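You operate a simulated robot arm through the tools that you are given. There is no shell and no other tool. Be economical: measure what you need, move in short steps, check, and stop when the job is done.

Carry out the task below with a simulated two-armed robot. There is one attempt and no reset: what you move stays moved.

## Task
Wheel trolley D out, brake it and carry its end mould to the empty spot on trolley G.
Fine: the brake is the grey lever; free the brake first; out to the white line within 5 cm; brake on before lifting the mould at the pointed end; set it upright on the empty spot at the square end of G's row. The rest of both loads stays put. Leave the other trolleys where they stand, braked.

Only the result counts: the job must be done as asked and must still hold three seconds after the hand-in. Knocking over, shifting, dropping, spilling or breaking anything else fails it.

## Robot
Two 7-joint arms with two-finger parallel grippers on one trunk, on a base that drives. Base frame: it is fixed to the floor where the robot stands at the start and does not move with it; the origin is under the middle of the robot, x ahead of it, y to its left, z up. Lengths are in mm, angles in degrees, forces in N, time in s.
The left shoulder is at the start at [60, 143, 751], the right one opposite. With the tool pointing down near the work surface each hand reaches from about 320 to 740 mm from the robot's upright axis, wherever it stands, measured 20 degrees to its own side. Places, roughly: blue lever of the tank cart [-1300, 0, 400]; blue tap lever of trolley A [2300, -1900, 300]; blue tap lever of trolley C [2600, -1400, 300]; fourth spot from the pointed end of trolley G [-1200, 1500, 600]; grey lever of the tool trolley [-300, 2600, 500]; grey lever of trolley A [200, -700, 300]; grey lever of trolley C [600, -300, 300]; grey lever of trolley D [900, 200, 300]; grey lever of trolley E [1200, 600, 300]; grey lever of trolley G [-700, 1200, 300]; low grey lever of the tank cart [-1100, 400, 300]; tank cart [-1800, 300, 400]; tool trolley [100, 3000, 500]; yellow latch of trolley A [200, -500, 500]; yellow latch of trolley C [600, -100, 500]; yellow latch of trolley G [-500, 1400, 500]. Payload 1.57 kg a hand.
The tool frame of a hand sits at the grasp point between the pads (the TCP): z along the fingers, y along the line on which they close. The tips reach 30 mm beyond it. Largest opening 110 mm; finger width 24, thickness 12; the body of the gripper, 48 by 112 mm, starts 78 mm behind the TCP.
Orientation is told as [roll, pitch, yaw] about the base's x, y, z axes, in that order, counted from this pose: with the fingers straight down and closing along the base's y, the tool's x points along the base's -x, its y along +y and its z along -z.

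## Interface
- The arms move only by the tool step_arm. It takes "left_deltas", "right_deltas" or both (then of equal length, played together; a hand with none holds still); each is a list of rows, each an object of numbers (a shift or turn left out is 0, a gripper value left out holds the last): "x", "y", "z": the shift along the base's x, y, z in units of 25 mm (1.0 is 25 mm); "wx", "wy", "wz": the turn, a rotation vector about the base's x, y, z in units of 5 degrees (1.0 is 5 degrees); "claw": the gripper command, from -1 (shut) to 1 (fully open), values between in proportion. In form: [{"x": .., "y": .., "z": .., "wx": .., "wy": .., "wz": .., "claw": ..}, ...]. A call has 1 to 20 rows; each row shifts and turns the commanded pose from where the row before left it. A call with a number of a shift or a turn outside -1 to 1 is refused whole. Rows are played at 5 a second. More than 50 mm and 8.6 degrees between two rows, or a gripper value outside its range, and nothing of the call is played. Where a pose cannot be reached the arm comes as near as it can. A force on the tool above 70 N (or 10 N above the force at the start of the call, whichever is more), or a blocked arm, ends the call early, and 0.2 s more pass. Each finger travels about 45 mm/s and halts on what it meets, pressing with about 24 N; the grip force reading is that of the motor and also rises with nothing between the fingers. The clock runs only during rows and for 0.2 s after the last one: add rows that do not move to give the fingers time. The reply holds the time, the measured pose of the TCP, the force on the tool along the base axes, the opening and the grip force, in the units named above and with some noise, with the torque about the TCP (base axes, N m) and any sound that the robot's microphone picked up, and new pictures: "views" is both (left out), scene, wrist or none (wrist: the cameras of the hands that moved).
- Cameras (640 x 400 px; columns grow to the right, rows downward): "scene" is now at [33, -6.8, 1338.1]; the picture's right is [-0.19, -0.98, 0.00], its down [-0.92, 0.18, -0.36] and it looks along [0.36, -0.07, -0.93] (base axes); focal length 217 px, centre (320, 200). "left" rides on the left gripper at [70, -16, -141] in its tool frame; the picture's right is [0.23, 0.97, 0.00], its down [-0.86, 0.20, -0.48] and it looks along [-0.47, 0.11, 0.88] (tool axes); focal length 222 px, centre (320, 200). "right" rides on the right gripper at [70, 16, -141] in its tool frame; the picture's right is [-0.23, 0.97, 0.00], its down [-0.86, -0.20, -0.48] and it looks along [-0.47, -0.11, 0.88] (tool axes); focal length 222 px, centre (320, 200). There is no depth. A picture from a camera that has moved, and an enlarged one, comes with that camera's place and axes in the base frame and with its lens. The place of the scene camera against the robot may be out by one fixed shift of up to 12 mm in any direction.
- move_column(by): slides the trunk up (or, below 0, down) by that many mm; the arms and the scene camera ride with it, the base frame stays. It gives what a move gives, with no picture.
- base_move(legs): drives the robot by 1 to 6 legs, each [ahead, left, turn to the left] in mm, mm and degrees, along the robot's own axes; the way and the turn of a leg run together, so that a leg with both is an arc; at most 1500 mm and 180 degrees a leg. The arms and the cameras ride along, it lands a little off, and it stops where it bumps. It gives what a move gives, and a new picture of the scene camera.
- pan_tilt(pan, tilt): turns the head with the scene camera to pan (to the left, within 86 degrees either way) and tilt (down, from -29 to 69), counted from straight ahead of the robot. It gives what a move gives, and a new picture of the scene camera.
- close_up(camera, box): a new picture of the part [left, top, right, bottom] of that camera's present view, enlarged. No time passes.
- finish_job(): hands the job in; it is judged then, once.

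Work in short steps. Places have to be worked out from the pictures, the camera data and where the tool is seen: move nearer, look again, correct. Check each grasp and each placing, and mend what went wrong. You have 120 turns and 260 pictures in all, those below and enlarged ones among them. Open the grippers and draw the arms clear of the work before you hand the job in, unless the task says otherwise; then end with one line.

The tools are called after "Emit:" as a command line: name --argument value ..., lists and objects as JSON in quotes. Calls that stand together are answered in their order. step_arm: Moves the arms, as the interface text tells. Its arguments: {"type":"object","properties":{"left_deltas":{"type":"array","items":{"type":"object","properties":{"x":{"type":"number"},"y":{"type":"number"},"z":{"type":"number"},"wx":{"type":"number"},"wy":{"type":"number"},"wz":{"type":"number"},"claw":{"type":"number"}}}},"right_deltas":{"type":"array","items":{"type":"object","properties":{"x":{"type":"number"},"y":{"type":"number"},"z":{"type":"number"},"wx":{"type":"number"},"wy":{"type":"number"},"wz":{"type":"number"},"claw":{"type":"number"}}}},"views":{"type":"string","enum":["both","scene","wrist","none"]}},"required":[]} The other tools are called the same way: move_column (by) slides the trunk up or down; base_move (legs) drives the base; pan_tilt (pan, tilt) turns the head that bears the scene camera; close_up (camera, box) takes an enlarged picture of a part of a camera's view; finish_job () hands the job in.

At the start:

```text
clock: 0.0
left_position: [479.9, 219.9, 896.8]
left_ee_rot: [0.0, 0.0, 0.0]
left_ft_force: [0.6, -1.0, 0.4]
left_moment: [0.03, 0.0, 0.0]
left_opening: 109.8
left_grasp_force: 0.1
right_position: [530.4, -304.1, 868.2]
right_ee_rot: [0.0, 0.0, 0.0]
right_ft_force: [-0.4, 0.0, 0.1]
right_moment: [0.03, -0.01, -0.02]
right_opening: 109.9
right_grasp_force: 0.0
trunk travel left (down, up): [-350.0, 240.0]
robot x, y, heading: [-1.0, 1.1, 0.1]
head pan, tilt: [-10.9, 68.8]
```

scene: 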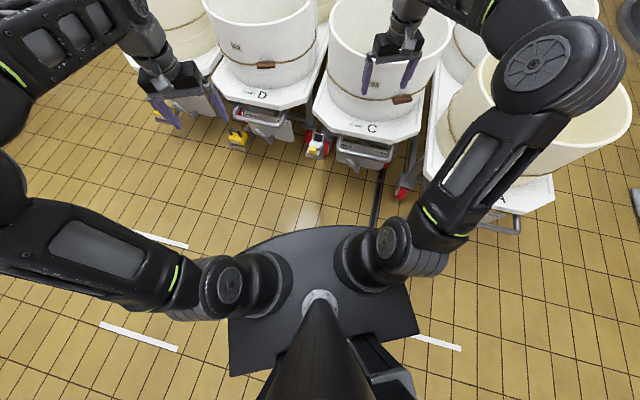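
right: 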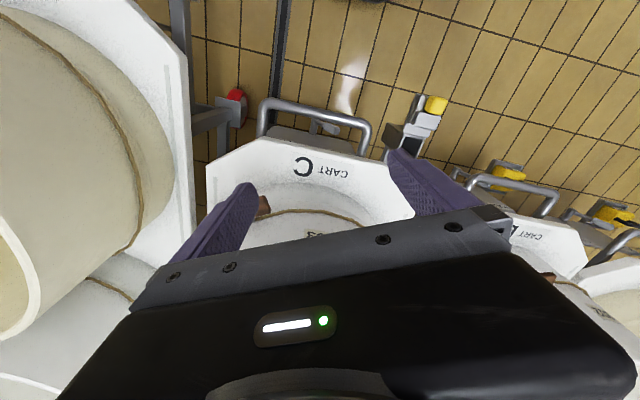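
left: 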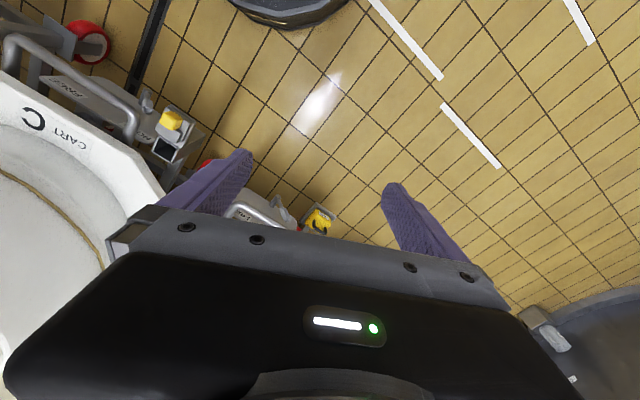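

I'll look around first: ahead at the trolley row with a shallower tilt, then to the left for trolley G.

Emit:
pan_tilt --pan 10 --tilt 35

Emit:
pan_tilt --pan 80 --tilt 35

```text
clock: 1.0
left_position: [479.1, 220.3, 897.6]
left_ee_rot: [-0.1, 0.0, 0.0]
left_ft_force: [-0.2, -0.4, -1.0]
left_moment: [0.01, 0.02, 0.0]
left_opening: 109.7
left_grasp_force: 0.0
right_position: [531.7, -302.9, 868.8]
right_ee_rot: [0.1, 0.0, 0.0]
right_ft_force: [0.1, -0.2, -0.2]
right_moment: [-0.02, -0.01, 0.01]
right_opening: 109.9
right_grasp_force: 0.1
trunk travel left (down, up): [-350.0, 240.0]
robot x, y, heading: [0.3, -2.0, -0.0]
head pan, tilt: [10.0, 35.0]
camera scene: at [64.8, 19.0, 1381.7], right [0.17, -0.98, 0.0], down [-0.57, -0.1, -0.82], along [0.81, 0.14, -0.57], focal length 217 px, centre (320, 200)
```

scene: 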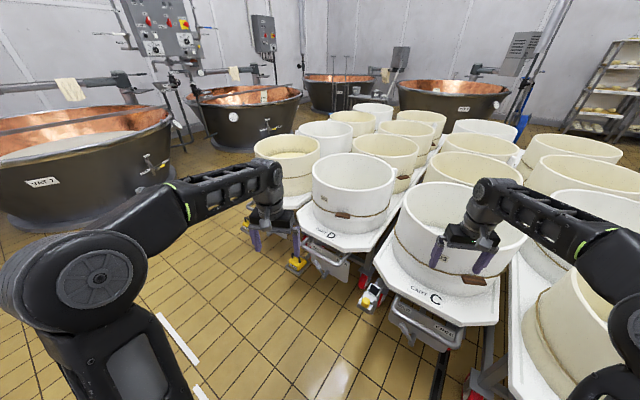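

```text
clock: 2.4
left_position: [479.8, 220.7, 896.3]
left_ee_rot: [0.0, 0.0, 0.0]
left_ft_force: [0.3, -0.5, 0.3]
left_moment: [0.02, -0.02, 0.0]
left_opening: 110.1
left_grasp_force: 0.0
right_position: [531.9, -303.8, 869.7]
right_ee_rot: [0.1, 0.0, -0.1]
right_ft_force: [-0.9, 0.7, -0.2]
right_moment: [-0.02, 0.0, -0.02]
right_opening: 110.1
right_grasp_force: 0.0
trunk travel left (down, up): [-350.0, 240.0]
robot x, y, heading: [3.5, 0.3, 0.2]
head pan, tilt: [80.0, 35.0]
camera scene: at [-6.6, 90.5, 1381.8], right [0.98, -0.17, 0.0], down [-0.1, -0.56, -0.82], along [0.14, 0.81, -0.57], focal length 217 px, centre (320, 200)
```

scene: 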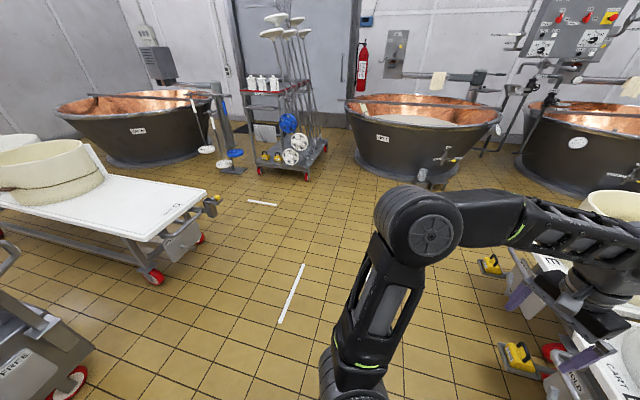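

G's board is visible at left. I'll look further left/back at G, then return for close-ups of D's near end.

Emit:
close_up --camera "scene" --box '[0, 120, 240, 270]'

Emit:
base_move --legs '[[0, 0, 60]]'

```text
2.67 times, centred on (120, 195) of scene
camera zoom: at [-6.6, 90.5, 1381.8], right [0.98, -0.17, 0.0], down [-0.1, -0.56, -0.82], along [0.14, 0.81, -0.57], focal length 580 px, centre (853, 213)
```

zoom: 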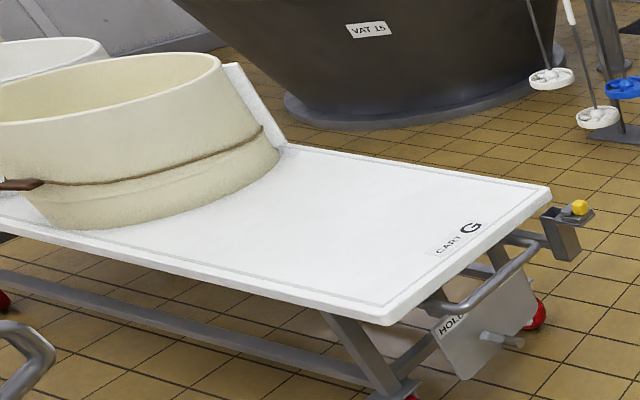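

```text
clock: 5.4
left_position: [50.5, 525.4, 897.1]
left_ee_rot: [0.1, 0.0, 59.9]
left_ft_force: [0.0, -0.4, -0.6]
left_moment: [0.01, -0.04, 0.07]
left_opening: 110.1
left_grasp_force: 0.0
right_position: [528.9, 307.5, 868.7]
right_ee_rot: [0.0, 0.0, 59.9]
right_ft_force: [-0.6, 0.5, 0.3]
right_moment: [0.03, -0.05, 0.0]
right_opening: 109.9
right_grasp_force: 0.1
trunk travel left (down, up): [-350.0, 240.0]
robot x, y, heading: [0.3, -0.2, 59.9]
head pan, tilt: [80.0, 35.0]
camera scene: at [-74.5, 34.7, 1381.8], right [0.64, 0.76, 0.0], down [0.44, -0.37, -0.82], along [-0.63, 0.53, -0.57], focal length 217 px, centre (320, 200)
```

scene: 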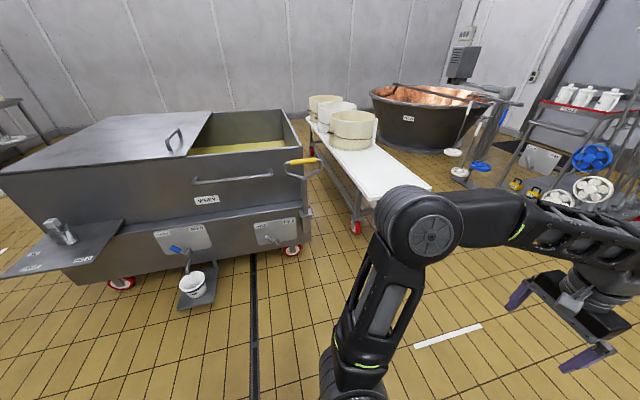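

G: three moulds, with the empty space near the robot, at its square end. Now I turn back to face along trolley D (its axis appears to be about −25°) and look at its lever end.

Emit:
base_move --legs '[[0, 0, -85]]'

Emit:
pan_tilt --pan 20 --tilt 45

Emit:
close_up --camera "scene" --box '[200, 50, 520, 250]'

```text
clock: 9.4
left_position: [527.5, 2.3, 897.4]
left_ee_rot: [0.1, 0.0, -24.4]
left_ft_force: [-0.2, -0.2, -1.2]
left_moment: [0.01, -0.01, 0.0]
left_opening: 110.3
left_grasp_force: 0.0
right_position: [359.3, -494.6, 869.3]
right_ee_rot: [0.0, 0.0, -24.4]
right_ft_force: [-0.5, 0.0, -0.6]
right_moment: [0.01, -0.01, -0.04]
right_opening: 109.9
right_grasp_force: 0.0
trunk travel left (down, up): [-350.0, 240.0]
robot x, y, heading: [0.3, -2.2, -24.5]
head pan, tilt: [80.0, 35.0]
camera scene: at [30.4, 88.8, 1381.8], right [0.83, -0.56, 0.0], down [-0.32, -0.47, -0.82], along [0.46, 0.68, -0.57], focal length 217 px, centre (320, 200)
```

scene: 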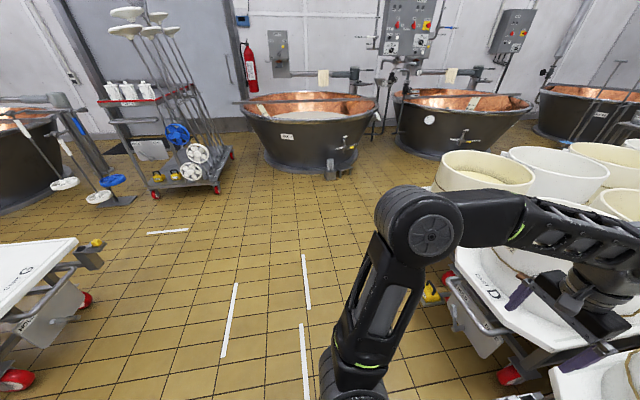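

```text
clock: 10.7
left_position: [528.2, 2.2, 896.6]
left_ee_rot: [0.1, -0.1, -24.4]
left_ft_force: [0.1, 0.3, -0.6]
left_moment: [0.02, 0.01, 0.02]
left_opening: 109.9
left_grasp_force: 0.0
right_position: [358.5, -495.1, 869.1]
right_ee_rot: [0.0, -0.1, -24.4]
right_ft_force: [0.5, 0.1, -0.9]
right_moment: [-0.02, -0.04, 0.0]
right_opening: 110.0
right_grasp_force: 0.1
trunk travel left (down, up): [-350.0, 240.0]
robot x, y, heading: [5.1, 1.9, -24.2]
head pan, tilt: [20.0, 45.0]
camera scene: at [61.8, 10.0, 1367.0], right [-0.08, -1.0, 0.0], down [-0.71, 0.05, -0.71], along [0.71, -0.05, -0.71], focal length 217 px, centre (320, 200)
```

scene: 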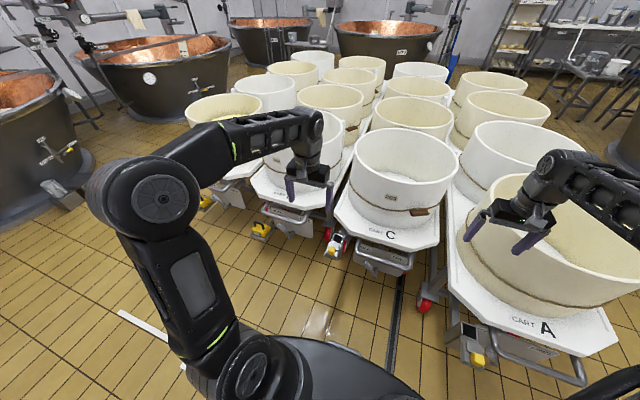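

```text
2.00 times, centred on (360, 150) of scene
camera zoom: at [61.8, 10.0, 1367.0], right [-0.08, -1.0, 0.0], down [-0.71, 0.05, -0.71], along [0.71, -0.05, -0.71], focal length 435 px, centre (240, 300)
```

zoom: 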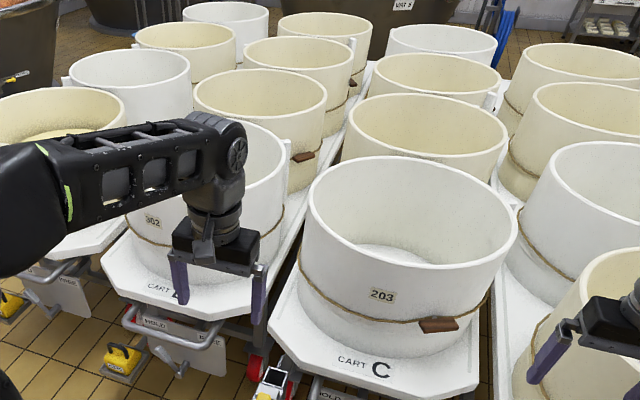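

I'll shift sideways to stand in front of D, facing along it, and look at the lever end.

Emit:
base_move --legs '[[-70, 470, 0]]'

Emit:
pan_tilt --pan 0 --tilt 50

Emit:
close_up --camera "scene" --box '[220, 80, 420, 205]'

```text
clock: 13.6
left_position: [657.6, 474.5, 897.5]
left_ee_rot: [0.0, 0.1, -23.8]
left_ft_force: [-1.1, 0.5, 0.3]
left_moment: [-0.01, 0.03, 0.01]
left_opening: 110.0
left_grasp_force: 0.0
right_position: [493.6, -25.7, 870.2]
right_ee_rot: [0.0, 0.1, -23.8]
right_ft_force: [-0.2, -1.0, -0.4]
right_moment: [-0.01, 0.0, -0.03]
right_opening: 109.9
right_grasp_force: 0.1
trunk travel left (down, up): [-350.0, 240.0]
robot x, y, heading: [131.1, 469.1, -23.8]
head pan, tilt: [20.0, 45.0]
camera scene: at [192.0, 477.3, 1366.9], right [-0.07, -1.0, 0.0], down [-0.71, 0.05, -0.71], along [0.71, -0.05, -0.71], focal length 217 px, centre (320, 200)
```

scene: 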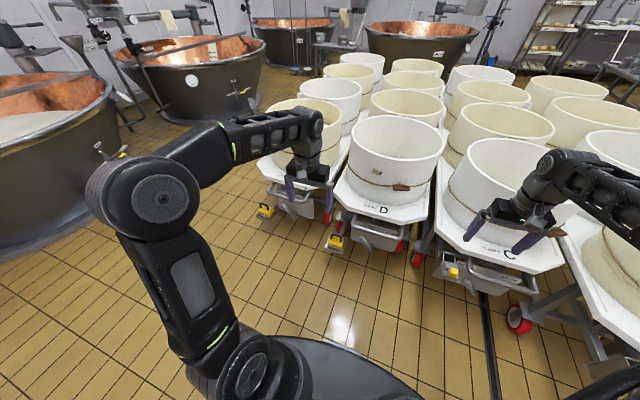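

```text
clock: 14.4
left_position: [657.0, 474.5, 896.4]
left_ee_rot: [0.0, 0.0, -23.8]
left_ft_force: [-0.2, -0.9, 0.4]
left_moment: [0.0, 0.03, 0.0]
left_opening: 109.8
left_grasp_force: 0.1
right_position: [493.9, -24.8, 870.0]
right_ee_rot: [0.1, 0.1, -23.8]
right_ft_force: [0.0, -0.7, 0.0]
right_moment: [-0.01, -0.01, -0.01]
right_opening: 110.1
right_grasp_force: 0.2
trunk travel left (down, up): [-350.0, 240.0]
robot x, y, heading: [127.5, 464.8, -23.7]
head pan, tilt: [0.0, 50.0]
camera scene: at [181.3, 451.3, 1360.0], right [-0.4, -0.92, 0.0], down [-0.7, 0.31, -0.64], along [0.59, -0.26, -0.77], focal length 217 px, centre (320, 200)
```

scene: 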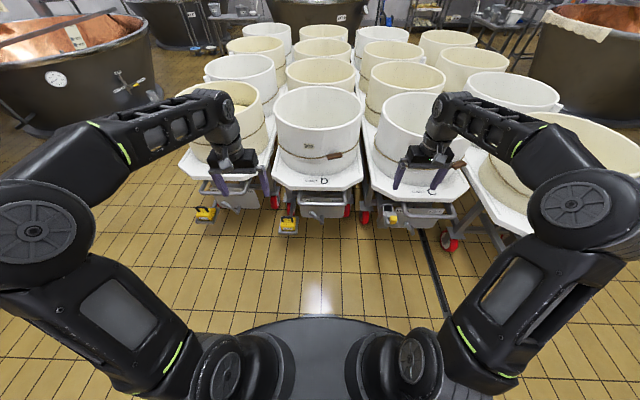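

```text
3.20 times, centred on (320, 142) of scene
camera zoom: at [181.3, 451.3, 1360.0], right [-0.4, -0.92, 0.0], down [-0.7, 0.31, -0.64], along [0.59, -0.26, -0.77], focal length 696 px, centre (320, 384)
```

zoom: 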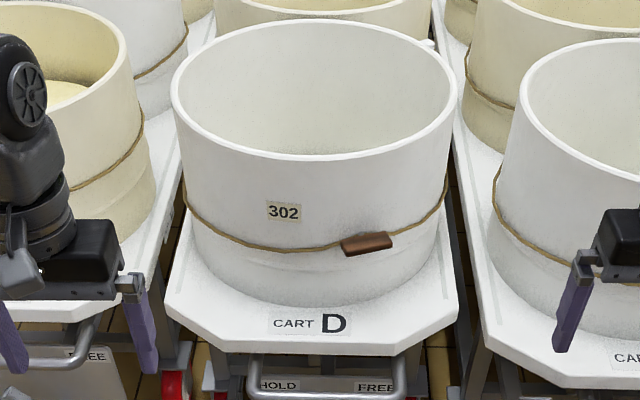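

D is straight ahead. I zoom in on its end plate (HOLD / FREE) below the handle.

Emit:
close_up --camera "scene" --box '[264, 175, 376, 245]'

Emit:
close_up --camera "scene" --box '[180, 160, 292, 230]'

```text
5.71 times, centred on (320, 210) of scene
camera zoom: at [181.3, 451.3, 1360.0], right [-0.4, -0.92, 0.0], down [-0.7, 0.31, -0.64], along [0.59, -0.26, -0.77], focal length 1242 px, centre (320, 143)
```

zoom: 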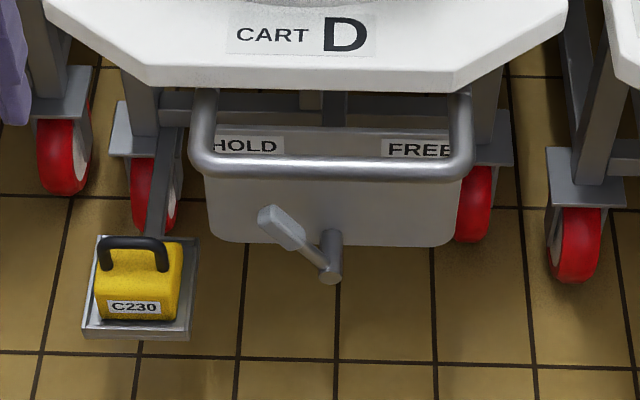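

```text
5.71 times, centred on (236, 195) of scene
camera zoom: at [181.3, 451.3, 1360.0], right [-0.4, -0.92, 0.0], down [-0.7, 0.31, -0.64], along [0.59, -0.26, -0.77], focal length 1242 px, centre (800, 229)
```

zoom: 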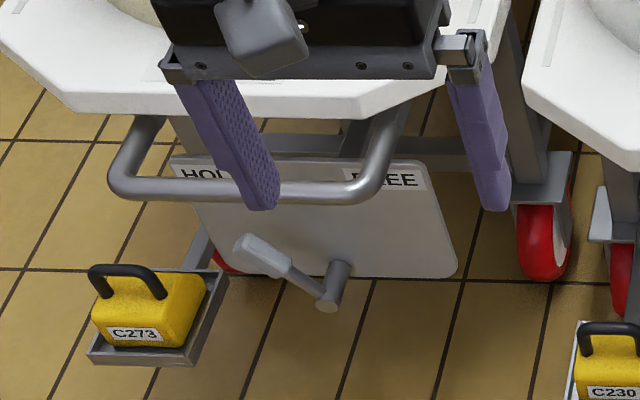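

The lever stands up-left at HOLD, with FREE to the right. I turn 1.7° to align with D and lower the trunk for a flatter view and low reach.

Emit:
base_move --legs '[[0, 0, -1.7]]'

Emit:
move_column --by -300

Emit:
pan_tilt --pan 0 --tilt 40

Emit:
close_up --camera "scene" --box '[240, 140, 400, 240]'

```text
clock: 15.2
left_position: [657.1, 458.3, 896.4]
left_ee_rot: [0.0, -0.1, -25.5]
left_ft_force: [-0.5, -0.3, 0.0]
left_moment: [-0.02, -0.01, 0.02]
left_opening: 110.0
left_grasp_force: 0.2
right_position: [478.1, -34.9, 869.3]
right_ee_rot: [0.0, 0.0, -25.6]
right_ft_force: [-0.1, 0.5, 0.2]
right_moment: [0.02, 0.0, 0.0]
right_opening: 109.8
right_grasp_force: 0.1
trunk travel left (down, up): [-350.0, 240.0]
robot x, y, heading: [129.6, 467.4, -25.6]
head pan, tilt: [0.0, 50.0]
camera scene: at [180.6, 449.8, 1360.0], right [-0.43, -0.9, 0.0], down [-0.69, 0.33, -0.64], along [0.58, -0.28, -0.77], focal length 217 px, centre (320, 200)
```

scene: 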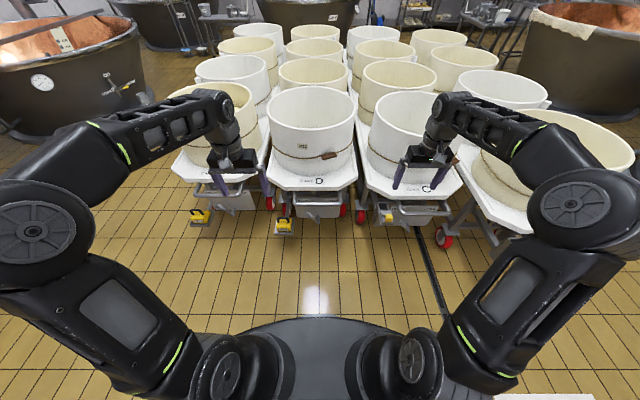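

```text
clock: 18.2
left_position: [658.0, 458.4, 595.7]
left_ee_rot: [0.0, 0.2, -25.5]
left_ft_force: [0.4, -0.4, 0.1]
left_moment: [-0.04, 0.0, 0.0]
left_opening: 109.9
left_grasp_force: 0.2
right_position: [479.8, -35.7, 569.4]
right_ee_rot: [0.0, 0.0, -25.5]
right_ft_force: [0.5, 0.4, 0.1]
right_moment: [-0.03, 0.02, 0.0]
right_opening: 110.2
right_grasp_force: 0.1
trunk travel left (down, up): [-50.0, 540.0]
robot x, y, heading: [131.9, 465.1, -25.5]
head pan, tilt: [0.0, 50.0]
```

```text
clock: 18.9
left_position: [657.9, 459.5, 595.7]
left_ee_rot: [0.0, -0.1, -25.5]
left_ft_force: [-0.5, 0.2, 0.5]
left_moment: [-0.01, 0.02, 0.01]
left_opening: 109.9
left_grasp_force: 0.2
right_position: [480.0, -36.0, 569.2]
right_ee_rot: [0.1, 0.0, -25.5]
right_ft_force: [-0.2, 0.0, -1.4]
right_moment: [0.03, -0.03, 0.0]
right_opening: 109.7
right_grasp_force: 0.2
trunk travel left (down, up): [-50.0, 540.0]
robot x, y, heading: [130.0, 468.4, -25.5]
head pan, tilt: [0.0, 40.0]
camera scene: at [187.8, 446.5, 1074.2], right [-0.43, -0.9, 0.0], down [-0.58, 0.28, -0.77], along [0.69, -0.33, -0.64], focal length 217 px, centre (320, 200)
```

scene: 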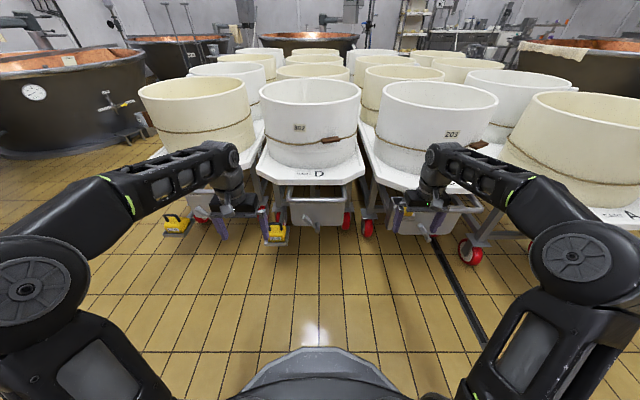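

```text
4.00 times, centred on (320, 190) of scene
camera zoom: at [187.8, 446.5, 1074.2], right [-0.43, -0.9, 0.0], down [-0.58, 0.28, -0.77], along [0.69, -0.33, -0.64], focal length 870 px, centre (320, 240)
```

zoom: 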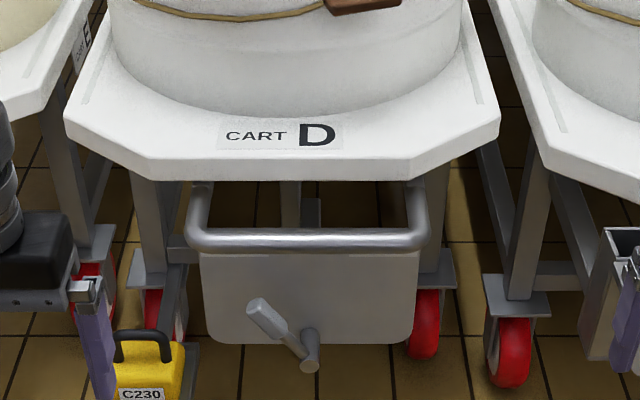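

Triangulated: lever pivot ≈ (873,134,229), tip ≈ (900,190,343), handle bar at z≈489 and about 60 mm in front of the deck. I turn the right hand to point its fingers forward below handle height, with the fingers closing sideways.

Emit:
step_arm --right_deltas '[{"x": 0.408, "y": 0.306, "z": -0.532, "wx": -0.4305, "wy": -0.9026, "claw": 0.2}, {"x": 0.408, "y": 0.306, "z": -0.532, "wx": -0.4305, "wy": -0.9026}, {"x": 0.408, "y": 0.306, "z": -0.532, "wx": -0.4305, "wy": -0.9026}, {"x": 0.408, "y": 0.306, "z": -0.532, "wx": -0.4305, "wy": -0.9026}, {"x": 0.408, "y": 0.306, "z": -0.532, "wx": -0.4305, "wy": -0.9026}, {"x": 0.408, "y": 0.306, "z": -0.532, "wx": -0.4305, "wy": -0.9026}, {"x": 0.408, "y": 0.306, "z": -0.532, "wx": -0.4305, "wy": -0.9026}, {"x": 0.408, "y": 0.306, "z": -0.532, "wx": -0.4305, "wy": -0.9026}, {"x": 0.408, "y": 0.306, "z": -0.532, "wx": -0.4305, "wy": -0.9026}, {"x": 0.408, "y": 0.306, "z": -0.532, "wx": -0.4305, "wy": -0.9026}, {"x": 0.408, "y": 0.306, "z": -0.532, "wx": -0.4305, "wy": -0.9026}, {"x": 0.408, "y": 0.306, "z": -0.532, "wx": -0.4305, "wy": -0.9026}, {"x": 0.408, "y": 0.306, "z": -0.532, "wx": -0.4305, "wy": -0.9026}, {"x": 0.408, "y": 0.306, "z": -0.532, "wx": -0.4305, "wy": -0.9026}, {"x": 0.408, "y": 0.306, "z": -0.532, "wx": -0.4305, "wy": -0.9026}, {"x": 0.408, "y": 0.306, "z": -0.532, "wx": -0.4305, "wy": -0.9026}, {"x": 0.408, "y": 0.306, "z": -0.532, "wx": -0.4305, "wy": -0.9026}, {"x": 0.408, "y": 0.306, "z": -0.532, "wx": -0.4305, "wy": -0.9026}]'

```text
clock: 22.7
left_position: [658.5, 460.0, 596.3]
left_ee_rot: [0.0, 0.0, -25.5]
left_ft_force: [0.5, 0.6, 0.1]
left_moment: [0.0, -0.03, 0.0]
left_opening: 109.9
left_grasp_force: 0.1
right_position: [607.0, 58.9, 410.8]
right_ee_rot: [-1.5, -63.5, -24.6]
right_ft_force: [0.4, 0.0, 0.1]
right_moment: [0.0, -0.01, 0.0]
right_opening: 65.8
right_grasp_force: 0.0
right hand out of reach, approached as far as the arm can: row 8, 9, 14, 15, 16, 17, 18
trunk travel left (down, up): [-50.0, 540.0]
robot x, y, heading: [128.9, 466.5, -25.6]
head pan, tilt: [0.0, 40.0]
camera scene: at [187.9, 446.6, 1074.3], right [-0.43, -0.9, 0.0], down [-0.58, 0.28, -0.77], along [0.69, -0.33, -0.64], focal length 217 px, centre (320, 200)
camera right: at [473.9, 143.1, 411.1], right [0.52, 0.83, 0.19], down [-0.13, -0.15, 0.98], along [0.85, -0.53, 0.03], focal length 222 px, centre (320, 200)
```

scene: 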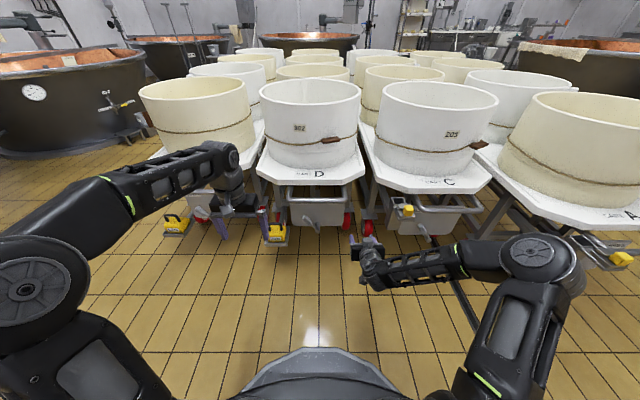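
right: 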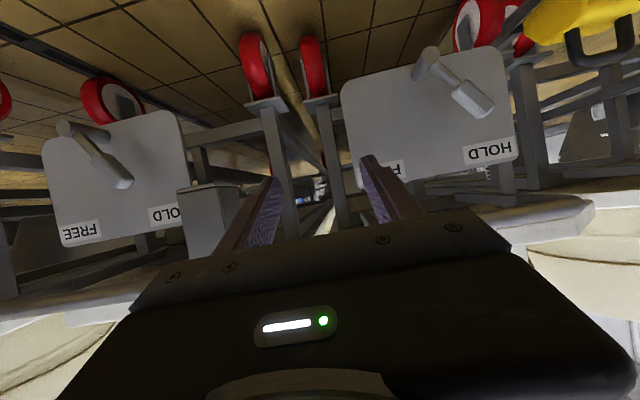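

The wrist view (upside-down) shows D's lever at HOLD clearly; the arm stopped short in pitch. I lower the trunk the remaining 50 and move the hand forward-left while pitching further.

Emit:
move_column --by -50

Emit:
step_arm --right_deltas '[{"x": 0.46, "y": 0.19, "wx": -0.4305, "wy": -0.9026}, {"x": 0.46, "y": 0.19, "wx": -0.4305, "wy": -0.9026}, {"x": 0.46, "y": 0.19, "wx": -0.4305, "wy": -0.9026}, {"x": 0.46, "y": 0.19, "wx": -0.4305, "wy": -0.9026}, {"x": 0.46, "y": 0.19}, {"x": 0.46, "y": 0.19}, {"x": 0.46, "y": 0.19}, {"x": 0.46, "y": 0.19}, {"x": 0.46, "y": 0.19}]'

```text
clock: 23.6
left_position: [656.6, 458.1, 546.6]
left_ee_rot: [0.0, 0.0, -25.5]
left_ft_force: [-0.3, 0.1, -0.3]
left_moment: [-0.03, -0.01, 0.01]
left_opening: 110.0
left_grasp_force: 0.1
right_position: [606.5, 58.4, 359.7]
right_ee_rot: [-1.3, -63.6, -24.7]
right_ft_force: [-0.3, 0.0, -0.1]
right_moment: [-0.02, 0.04, -0.02]
right_opening: 65.9
right_grasp_force: 0.0
trunk travel left (down, up): [0.0, 590.0]
robot x, y, heading: [129.3, 466.1, -25.4]
head pan, tilt: [0.0, 40.0]
```

```text
clock: 25.6
left_position: [657.5, 459.2, 546.8]
left_ee_rot: [0.0, 0.1, -25.5]
left_ft_force: [0.2, 0.0, 0.8]
left_moment: [-0.03, 0.01, 0.0]
left_opening: 110.0
left_grasp_force: 0.0
right_position: [691.8, 82.7, 416.9]
right_ee_rot: [-3.9, -72.3, -22.1]
right_ft_force: [-0.1, -0.1, -0.2]
right_moment: [-0.04, 0.03, -0.03]
right_opening: 65.9
right_grasp_force: 0.1
right hand out of reach, approached as far as the arm can: row 1, 2, 3, 4, 5
trunk travel left (down, up): [0.0, 590.0]
robot x, y, heading: [130.8, 461.9, -25.5]
head pan, tilt: [0.0, 40.0]
camera scene: at [187.8, 446.5, 1024.2], right [-0.43, -0.9, 0.0], down [-0.58, 0.28, -0.77], along [0.69, -0.33, -0.64], focal length 217 px, centre (320, 200)
camera right: at [562.1, 165.7, 393.5], right [0.49, 0.85, 0.2], down [-0.25, -0.08, 0.96], along [0.83, -0.52, 0.18], focal length 222 px, centre (320, 200)
```

scene: 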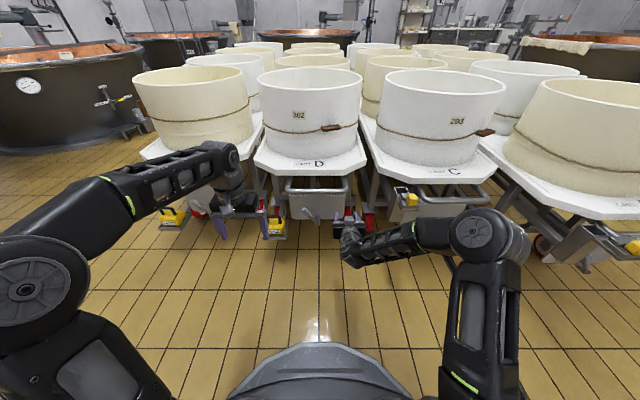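
right: 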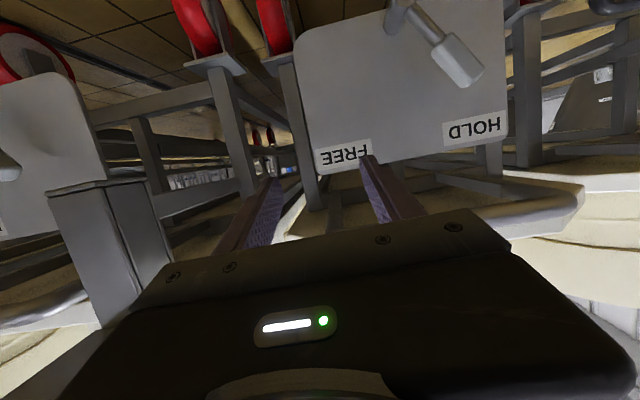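

The hand now sits between FREE and the lever, a bit high. I move it left and down in front of the lever at about z 330.

Emit:
step_arm --right_deltas '[{"x": 0.677, "y": 0.607, "z": -0.425}, {"x": 0.677, "y": 0.607, "z": -0.425}, {"x": 0.677, "y": 0.607, "z": -0.425}, {"x": 0.677, "y": 0.607, "z": -0.425}, {"x": 0.677, "y": 0.607, "z": -0.425}, {"x": 0.677, "y": 0.607, "z": -0.425}, {"x": 0.677, "y": 0.607, "z": -0.425}, {"x": 0.677, "y": 0.607, "z": -0.425}]'

Emit:
close_up --camera "scene" --box '[240, 160, 400, 260]'

```text
clock: 27.4
left_position: [657.2, 458.7, 545.9]
left_ee_rot: [-0.1, 0.1, -25.5]
left_ft_force: [-0.3, 0.2, 0.2]
left_moment: [0.0, 0.01, -0.03]
left_opening: 110.0
left_grasp_force: 0.2
right_position: [827.5, 204.4, 330.9]
right_ee_rot: [-3.9, -72.3, -22.0]
right_ft_force: [-1.4, 0.0, 1.0]
right_moment: [0.04, -0.01, 0.01]
right_opening: 66.0
right_grasp_force: 0.1
trunk travel left (down, up): [0.0, 590.0]
robot x, y, heading: [130.6, 464.6, -25.6]
head pan, tilt: [0.0, 40.0]
camera scene: at [187.8, 446.5, 1024.2], right [-0.43, -0.9, 0.0], down [-0.58, 0.28, -0.77], along [0.69, -0.33, -0.64], focal length 217 px, centre (320, 200)
camera right: at [696.2, 287.3, 308.1], right [0.49, 0.85, 0.2], down [-0.26, -0.08, 0.96], along [0.83, -0.52, 0.18], focal length 222 px, centre (320, 200)
```

scene: 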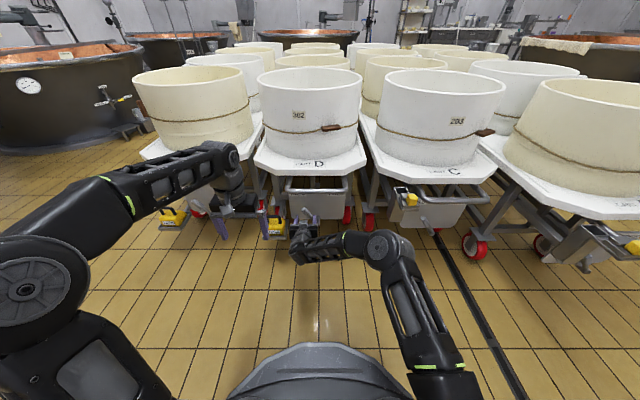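
right: 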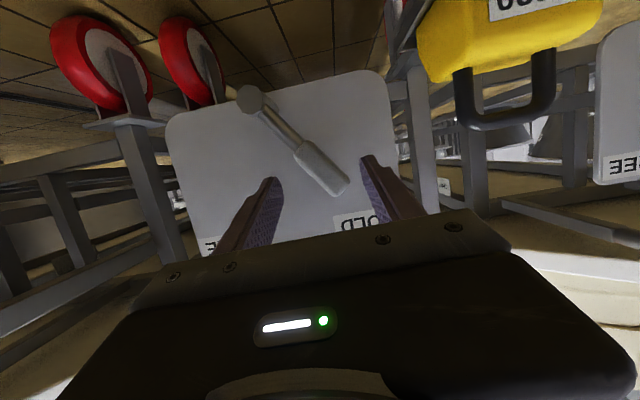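

```text
4.00 times, centred on (320, 210) of scene
camera zoom: at [187.8, 446.5, 1024.2], right [-0.43, -0.9, 0.0], down [-0.58, 0.28, -0.77], along [0.69, -0.33, -0.64], focal length 870 px, centre (320, 160)
```

zoom: 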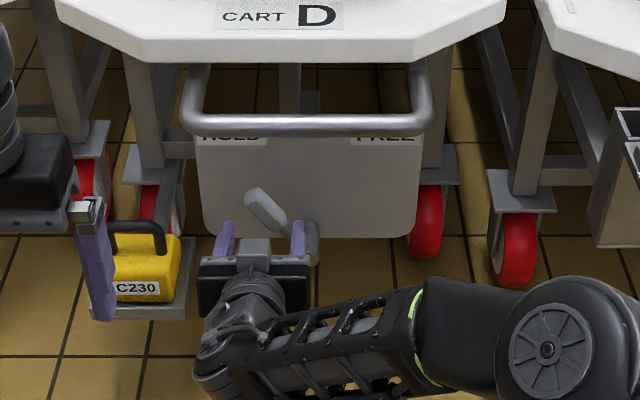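

The fingers are lined up either side of the lever. I advance 60 mm straight forward.

Emit:
step_arm --right_deltas '[{"x": 0.361, "y": -0.172}, {"x": 0.361, "y": -0.172}, {"x": 0.361, "y": -0.172}, {"x": 0.361, "y": -0.172}, {"x": 0.361, "y": -0.172}, {"x": 0.361, "y": -0.172}]'

Emit:
close_up --camera "scene" --box '[264, 180, 360, 240]'

```text
clock: 28.9
left_position: [658.7, 458.5, 546.5]
left_ee_rot: [0.0, 0.1, -25.5]
left_ft_force: [-0.6, -0.3, -0.5]
left_moment: [-0.01, 0.02, 0.01]
left_opening: 110.2
left_grasp_force: 0.0
right_position: [884.5, 178.8, 331.7]
right_ee_rot: [-3.9, -72.4, -22.1]
right_ft_force: [0.6, 0.9, -1.0]
right_moment: [0.01, -0.01, -0.01]
right_opening: 66.0
right_grasp_force: 0.1
trunk travel left (down, up): [0.0, 590.0]
robot x, y, heading: [129.2, 465.7, -25.3]
head pan, tilt: [0.0, 40.0]
camera scene: at [187.9, 446.6, 1024.2], right [-0.43, -0.9, 0.0], down [-0.58, 0.28, -0.77], along [0.69, -0.33, -0.64], focal length 217 px, centre (320, 200)
camera right: at [752.2, 261.5, 307.5], right [0.49, 0.85, 0.2], down [-0.25, -0.08, 0.96], along [0.83, -0.52, 0.18], focal length 222 px, centre (320, 200)
```

scene: 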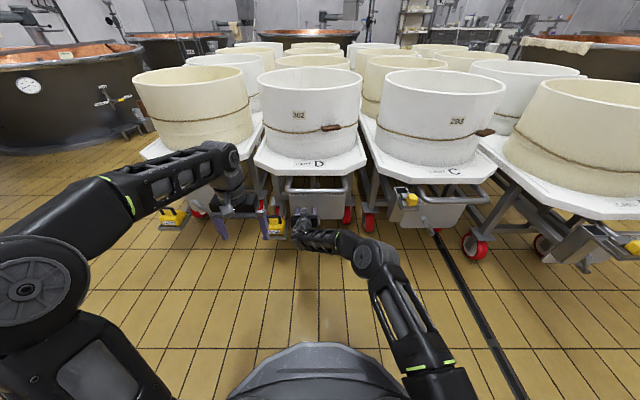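
right: 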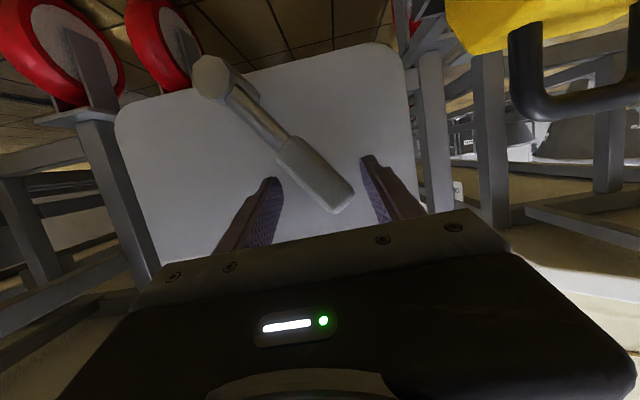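

```text
6.67 times, centred on (312, 210) of scene
camera zoom: at [187.9, 446.6, 1024.2], right [-0.43, -0.9, 0.0], down [-0.58, 0.28, -0.77], along [0.69, -0.33, -0.64], focal length 1449 px, centre (373, 133)
```

zoom: 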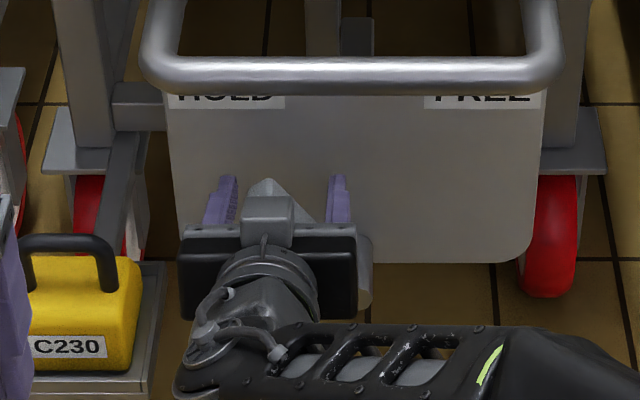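

Pads are around the grip. I go 14 mm deeper and then sweep right about 95 mm, letting the left finger push the lever toward FREE.

Emit:
step_arm --right_deltas '[{"x": 0.25, "y": -0.12}, {"x": 0.25, "y": -0.12}, {"x": -0.207, "y": -0.433}, {"x": -0.207, "y": -0.433}, {"x": -0.207, "y": -0.433, "z": 0.1}, {"x": -0.207, "y": -0.433, "z": 0.1}, {"x": -0.207, "y": -0.433, "z": 0.1}, {"x": -0.207, "y": -0.433}, {"x": -0.207, "y": -0.433}, {"x": -0.207, "y": -0.433}]'

Emit:
close_up --camera "scene" --box '[264, 180, 360, 240]'

```text
clock: 31.1
left_position: [657.8, 459.1, 545.4]
left_ee_rot: [0.0, 0.0, -25.5]
left_ft_force: [0.2, -0.3, 0.2]
left_moment: [0.0, -0.02, 0.0]
left_opening: 110.1
left_grasp_force: 0.1
right_position: [853.6, 87.5, 337.7]
right_ee_rot: [-3.9, -72.2, -22.0]
right_ft_force: [-0.6, -0.6, 0.8]
right_moment: [0.02, 0.0, -0.02]
right_opening: 65.9
right_grasp_force: 0.0
trunk travel left (down, up): [0.0, 590.0]
robot x, y, heading: [131.4, 464.7, -25.3]
head pan, tilt: [0.0, 40.0]
camera scene: at [187.9, 446.6, 1024.2], right [-0.43, -0.9, 0.0], down [-0.58, 0.28, -0.77], along [0.69, -0.33, -0.64], focal length 217 px, centre (320, 200)
camera right: at [722.3, 169.4, 314.7], right [0.49, 0.85, 0.2], down [-0.25, -0.08, 0.96], along [0.83, -0.52, 0.18], focal length 222 px, centre (320, 200)
```

scene: 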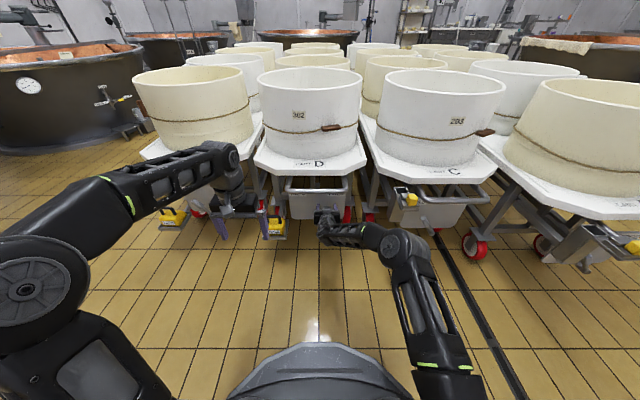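
right: 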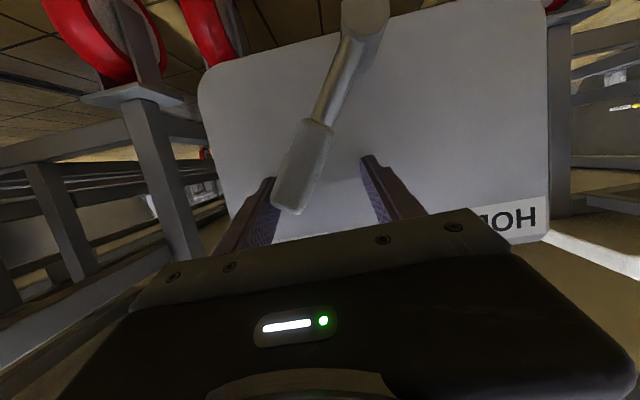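

```text
6.67 times, centred on (312, 210) of scene
camera zoom: at [187.9, 446.6, 1024.2], right [-0.43, -0.9, 0.0], down [-0.58, 0.28, -0.77], along [0.69, -0.33, -0.64], focal length 1449 px, centre (373, 133)
```

zoom: 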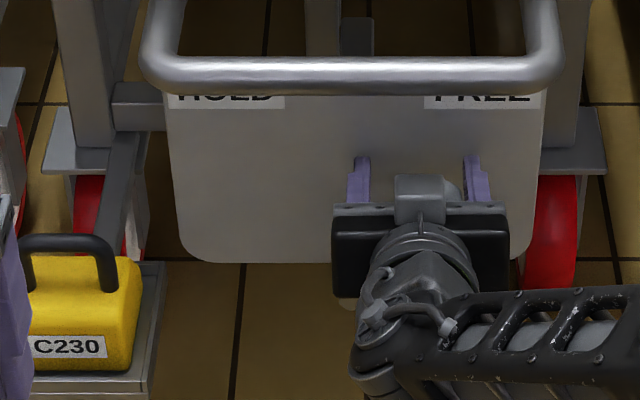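

The lever flipped over-centre and leans right, away from the pushing finger. I sweep a bit further right to make sure it's at its stop.

Emit:
step_arm --right_deltas '[{"x": -0.207, "y": -0.433}, {"x": -0.207, "y": -0.433}, {"x": -0.207, "y": -0.433}, {"x": -0.207, "y": -0.433, "z": -0.1}]' --views "wrist"

```text
clock: 32.0
left_position: [658.6, 460.8, 546.6]
left_ee_rot: [-0.1, 0.1, -25.4]
left_ft_force: [0.7, -0.3, -0.7]
left_moment: [-0.04, 0.01, 0.01]
left_opening: 110.1
left_grasp_force: 0.0
right_position: [835.3, 49.0, 339.7]
right_ee_rot: [-3.3, -72.4, -22.2]
right_ft_force: [7.2, 14.9, 6.8]
right_moment: [0.58, 0.03, -0.07]
right_opening: 80.7
right_grasp_force: 8.5
trunk travel left (down, up): [0.0, 590.0]
robot x, y, heading: [128.6, 464.9, -25.5]
head pan, tilt: [0.0, 40.0]
camera right: at [703.9, 130.5, 315.7], right [0.48, 0.85, 0.2], down [-0.26, -0.08, 0.96], along [0.84, -0.51, 0.18], focal length 222 px, centre (320, 200)
```

right: 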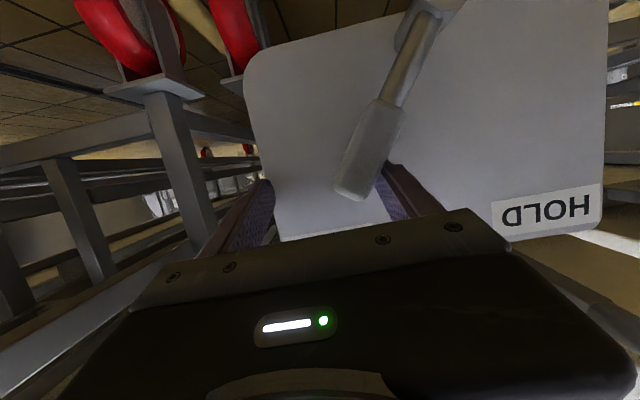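

The lever is at its FREE stop (it resisted). I back off, withdraw the right hand, then will grip the handle bar with both hands from above, fingers closing fore-aft.

Emit:
step_arm --right_deltas '[{"x": 0.43, "y": 0.9}, {"x": -0.9026, "y": 0.4305}, {"x": -0.9026, "y": 0.4305}, {"x": -0.9026, "y": 0.4305}, {"x": -0.9026, "y": 0.4305}, {"x": -0.9026, "y": 0.4305}, {"x": -0.9026, "y": 0.4305}]' --views "none"

Emit:
close_up --camera "scene" --box '[240, 160, 400, 260]'

```text
clock: 33.6
left_position: [657.8, 458.3, 546.5]
left_ee_rot: [-0.1, -0.1, -25.5]
left_ft_force: [-0.5, -0.3, -0.2]
left_moment: [0.03, 0.01, 0.05]
left_opening: 110.0
left_grasp_force: 0.1
right_position: [707.5, 130.5, 337.9]
right_ee_rot: [-3.9, -72.3, -22.2]
right_ft_force: [0.5, -0.1, -0.6]
right_moment: [0.03, 0.01, 0.01]
right_opening: 66.3
right_grasp_force: 0.0
trunk travel left (down, up): [0.0, 590.0]
robot x, y, heading: [128.7, 462.1, -25.4]
head pan, tilt: [0.0, 40.0]
```

```text
4.00 times, centred on (320, 210) of scene
camera zoom: at [187.9, 446.5, 1024.2], right [-0.43, -0.9, 0.0], down [-0.58, 0.28, -0.77], along [0.69, -0.33, -0.64], focal length 870 px, centre (320, 160)
```

zoom: 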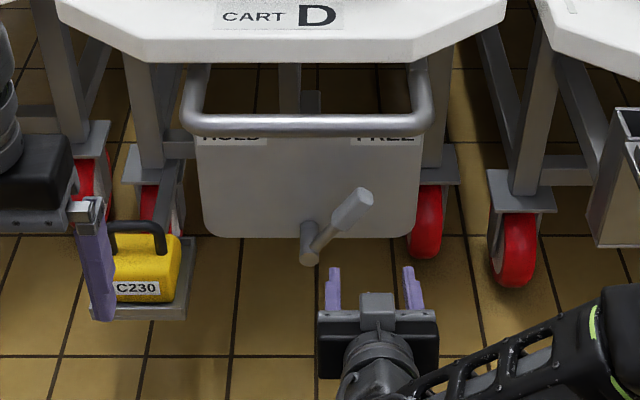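

Lever confirmed at FREE. I raise the trunk and turn the right hand back to pointing down.

Emit:
move_column --by 250

Emit:
step_arm --right_deltas '[{"x": -0.155, "y": 0.074, "z": 0.16, "wx": 0.4305, "wy": 0.9026}, {"x": -0.155, "y": 0.074, "z": 0.16, "wx": 0.4305, "wy": 0.9026}, {"x": -0.155, "y": 0.074, "z": 0.16, "wx": 0.4305, "wy": 0.9026}, {"x": -0.155, "y": 0.074, "z": 0.16, "wx": 0.4305, "wy": 0.9026}, {"x": -0.155, "y": 0.074, "z": 0.16, "wx": 0.4305, "wy": 0.9026}, {"x": -0.155, "y": 0.074, "z": 0.16, "wx": 0.4305, "wy": 0.9026}, {"x": -0.155, "y": 0.074, "z": 0.16, "wx": 0.4305, "wy": 0.9026}, {"x": -0.155, "y": 0.074, "z": 0.16, "wx": 0.4305, "wy": 0.9026}, {"x": -0.155, "y": 0.074, "z": 0.16, "wx": 0.4305, "wy": 0.9026}, {"x": -0.155, "y": 0.074, "z": 0.16, "wx": 0.4305, "wy": 0.9026}, {"x": -0.155, "y": 0.074, "z": 0.16, "wx": 0.4305, "wy": 0.9026}, {"x": -0.155, "y": 0.074, "z": 0.16, "wx": 0.4305, "wy": 0.9026}, {"x": -0.155, "y": 0.074, "z": 0.16, "wx": 0.4305, "wy": 0.9026}, {"x": -0.155, "y": 0.074, "z": 0.16, "wx": 0.4305, "wy": 0.9026}, {"x": -0.155, "y": 0.074, "z": 0.16, "wx": 0.2, "wy": 0.415}]' --views "none"

Emit:
step_arm --right_deltas '[{"wz": 1}, {"wz": 1}, {"wz": 1}, {"wz": 1}, {"wz": 1}, {"wz": 1}, {"wz": 1}, {"wz": 1}, {"wz": 1}, {"wz": 1}, {"wz": 1}, {"wz": 1}, {"wz": 1}, {"wz": 1}, {"wz": 1}, {"wz": 1}, {"wz": 1}, {"wz": 1}]' --left_deltas '[{"wz": -1}, {"wz": -1}, {"wz": -1}, {"wz": -1}, {"wz": -1}, {"wz": -1}, {"wz": -1}, {"wz": -1}, {"wz": -1}, {"wz": -1}, {"wz": -1}, {"wz": -1}, {"wz": -1}, {"wz": -1}, {"wz": -1}, {"wz": -1}, {"wz": -1}, {"wz": -1}]'

```text
clock: 36.2
left_position: [658.2, 459.4, 796.2]
left_ee_rot: [0.0, 0.2, -25.4]
left_ft_force: [-0.5, 0.0, -0.6]
left_moment: [-0.02, 0.0, -0.01]
left_opening: 110.0
left_grasp_force: 0.0
right_position: [707.1, 131.5, 587.2]
right_ee_rot: [-3.9, -72.3, -22.1]
right_ft_force: [-0.1, -0.5, -0.4]
right_moment: [-0.03, 0.0, 0.02]
right_opening: 66.0
right_grasp_force: 0.1
trunk travel left (down, up): [-250.0, 340.0]
robot x, y, heading: [129.8, 464.2, -25.7]
head pan, tilt: [0.0, 40.0]
```

```text
clock: 39.4
left_position: [658.1, 458.7, 796.2]
left_ee_rot: [0.1, -0.1, -25.5]
left_ft_force: [-0.4, 0.5, 0.2]
left_moment: [-0.01, 0.0, 0.0]
left_opening: 109.9
left_grasp_force: 0.0
right_position: [648.6, 157.2, 647.1]
right_ee_rot: [-0.6, 0.0, -24.4]
right_ft_force: [0.7, 0.0, -0.4]
right_moment: [0.0, 0.02, 0.04]
right_opening: 65.9
right_grasp_force: 0.0
trunk travel left (down, up): [-250.0, 340.0]
robot x, y, heading: [126.9, 468.1, -25.3]
head pan, tilt: [0.0, 40.0]
```

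```text
clock: 43.2
left_position: [658.1, 458.9, 796.5]
left_ee_rot: [0.0, 0.0, -115.6]
left_ft_force: [-0.5, 0.4, 0.6]
left_moment: [0.01, 0.02, 0.02]
left_opening: 110.1
left_grasp_force: 0.1
right_position: [649.0, 157.6, 647.1]
right_ee_rot: [-0.7, -0.1, 65.7]
right_ft_force: [-0.4, 0.2, 1.2]
right_moment: [0.03, 0.02, -0.01]
right_opening: 66.0
right_grasp_force: 0.1
trunk travel left (down, up): [-250.0, 340.0]
robot x, y, heading: [129.4, 466.2, -25.5]
head pan, tilt: [0.0, 40.0]
camera scene: at [187.9, 446.5, 1274.2], right [-0.43, -0.9, 0.0], down [-0.58, 0.28, -0.77], along [0.69, -0.33, -0.64], focal length 217 px, centre (320, 200)
camera right: at [606.5, 101.3, 788.2], right [-0.79, 0.61, -0.01], down [0.53, 0.7, 0.48], along [0.3, 0.38, -0.88], focal length 222 px, centre (320, 200)
camera left: at [673.7, 528.9, 937.1], right [0.98, -0.22, 0.0], down [-0.19, -0.86, 0.48], along [-0.1, -0.47, -0.88], focal length 222 px, centre (320, 200)
```

scene: 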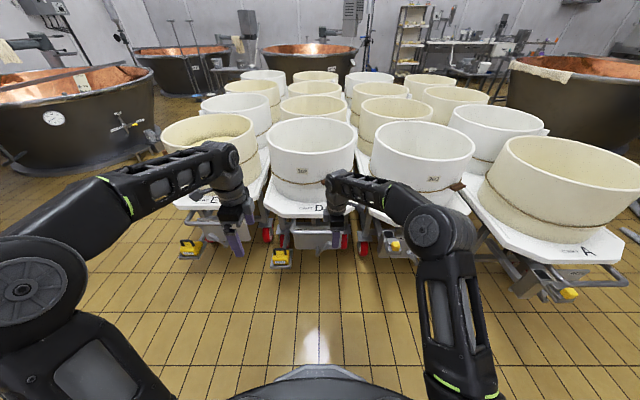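
right: 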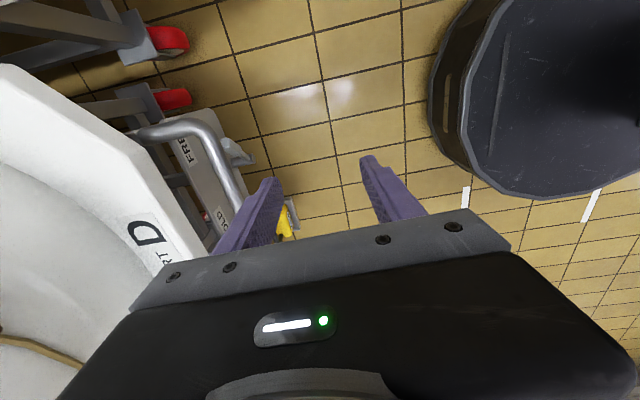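
left: 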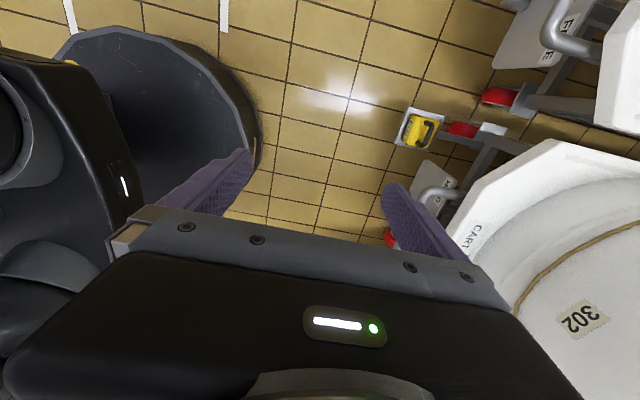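

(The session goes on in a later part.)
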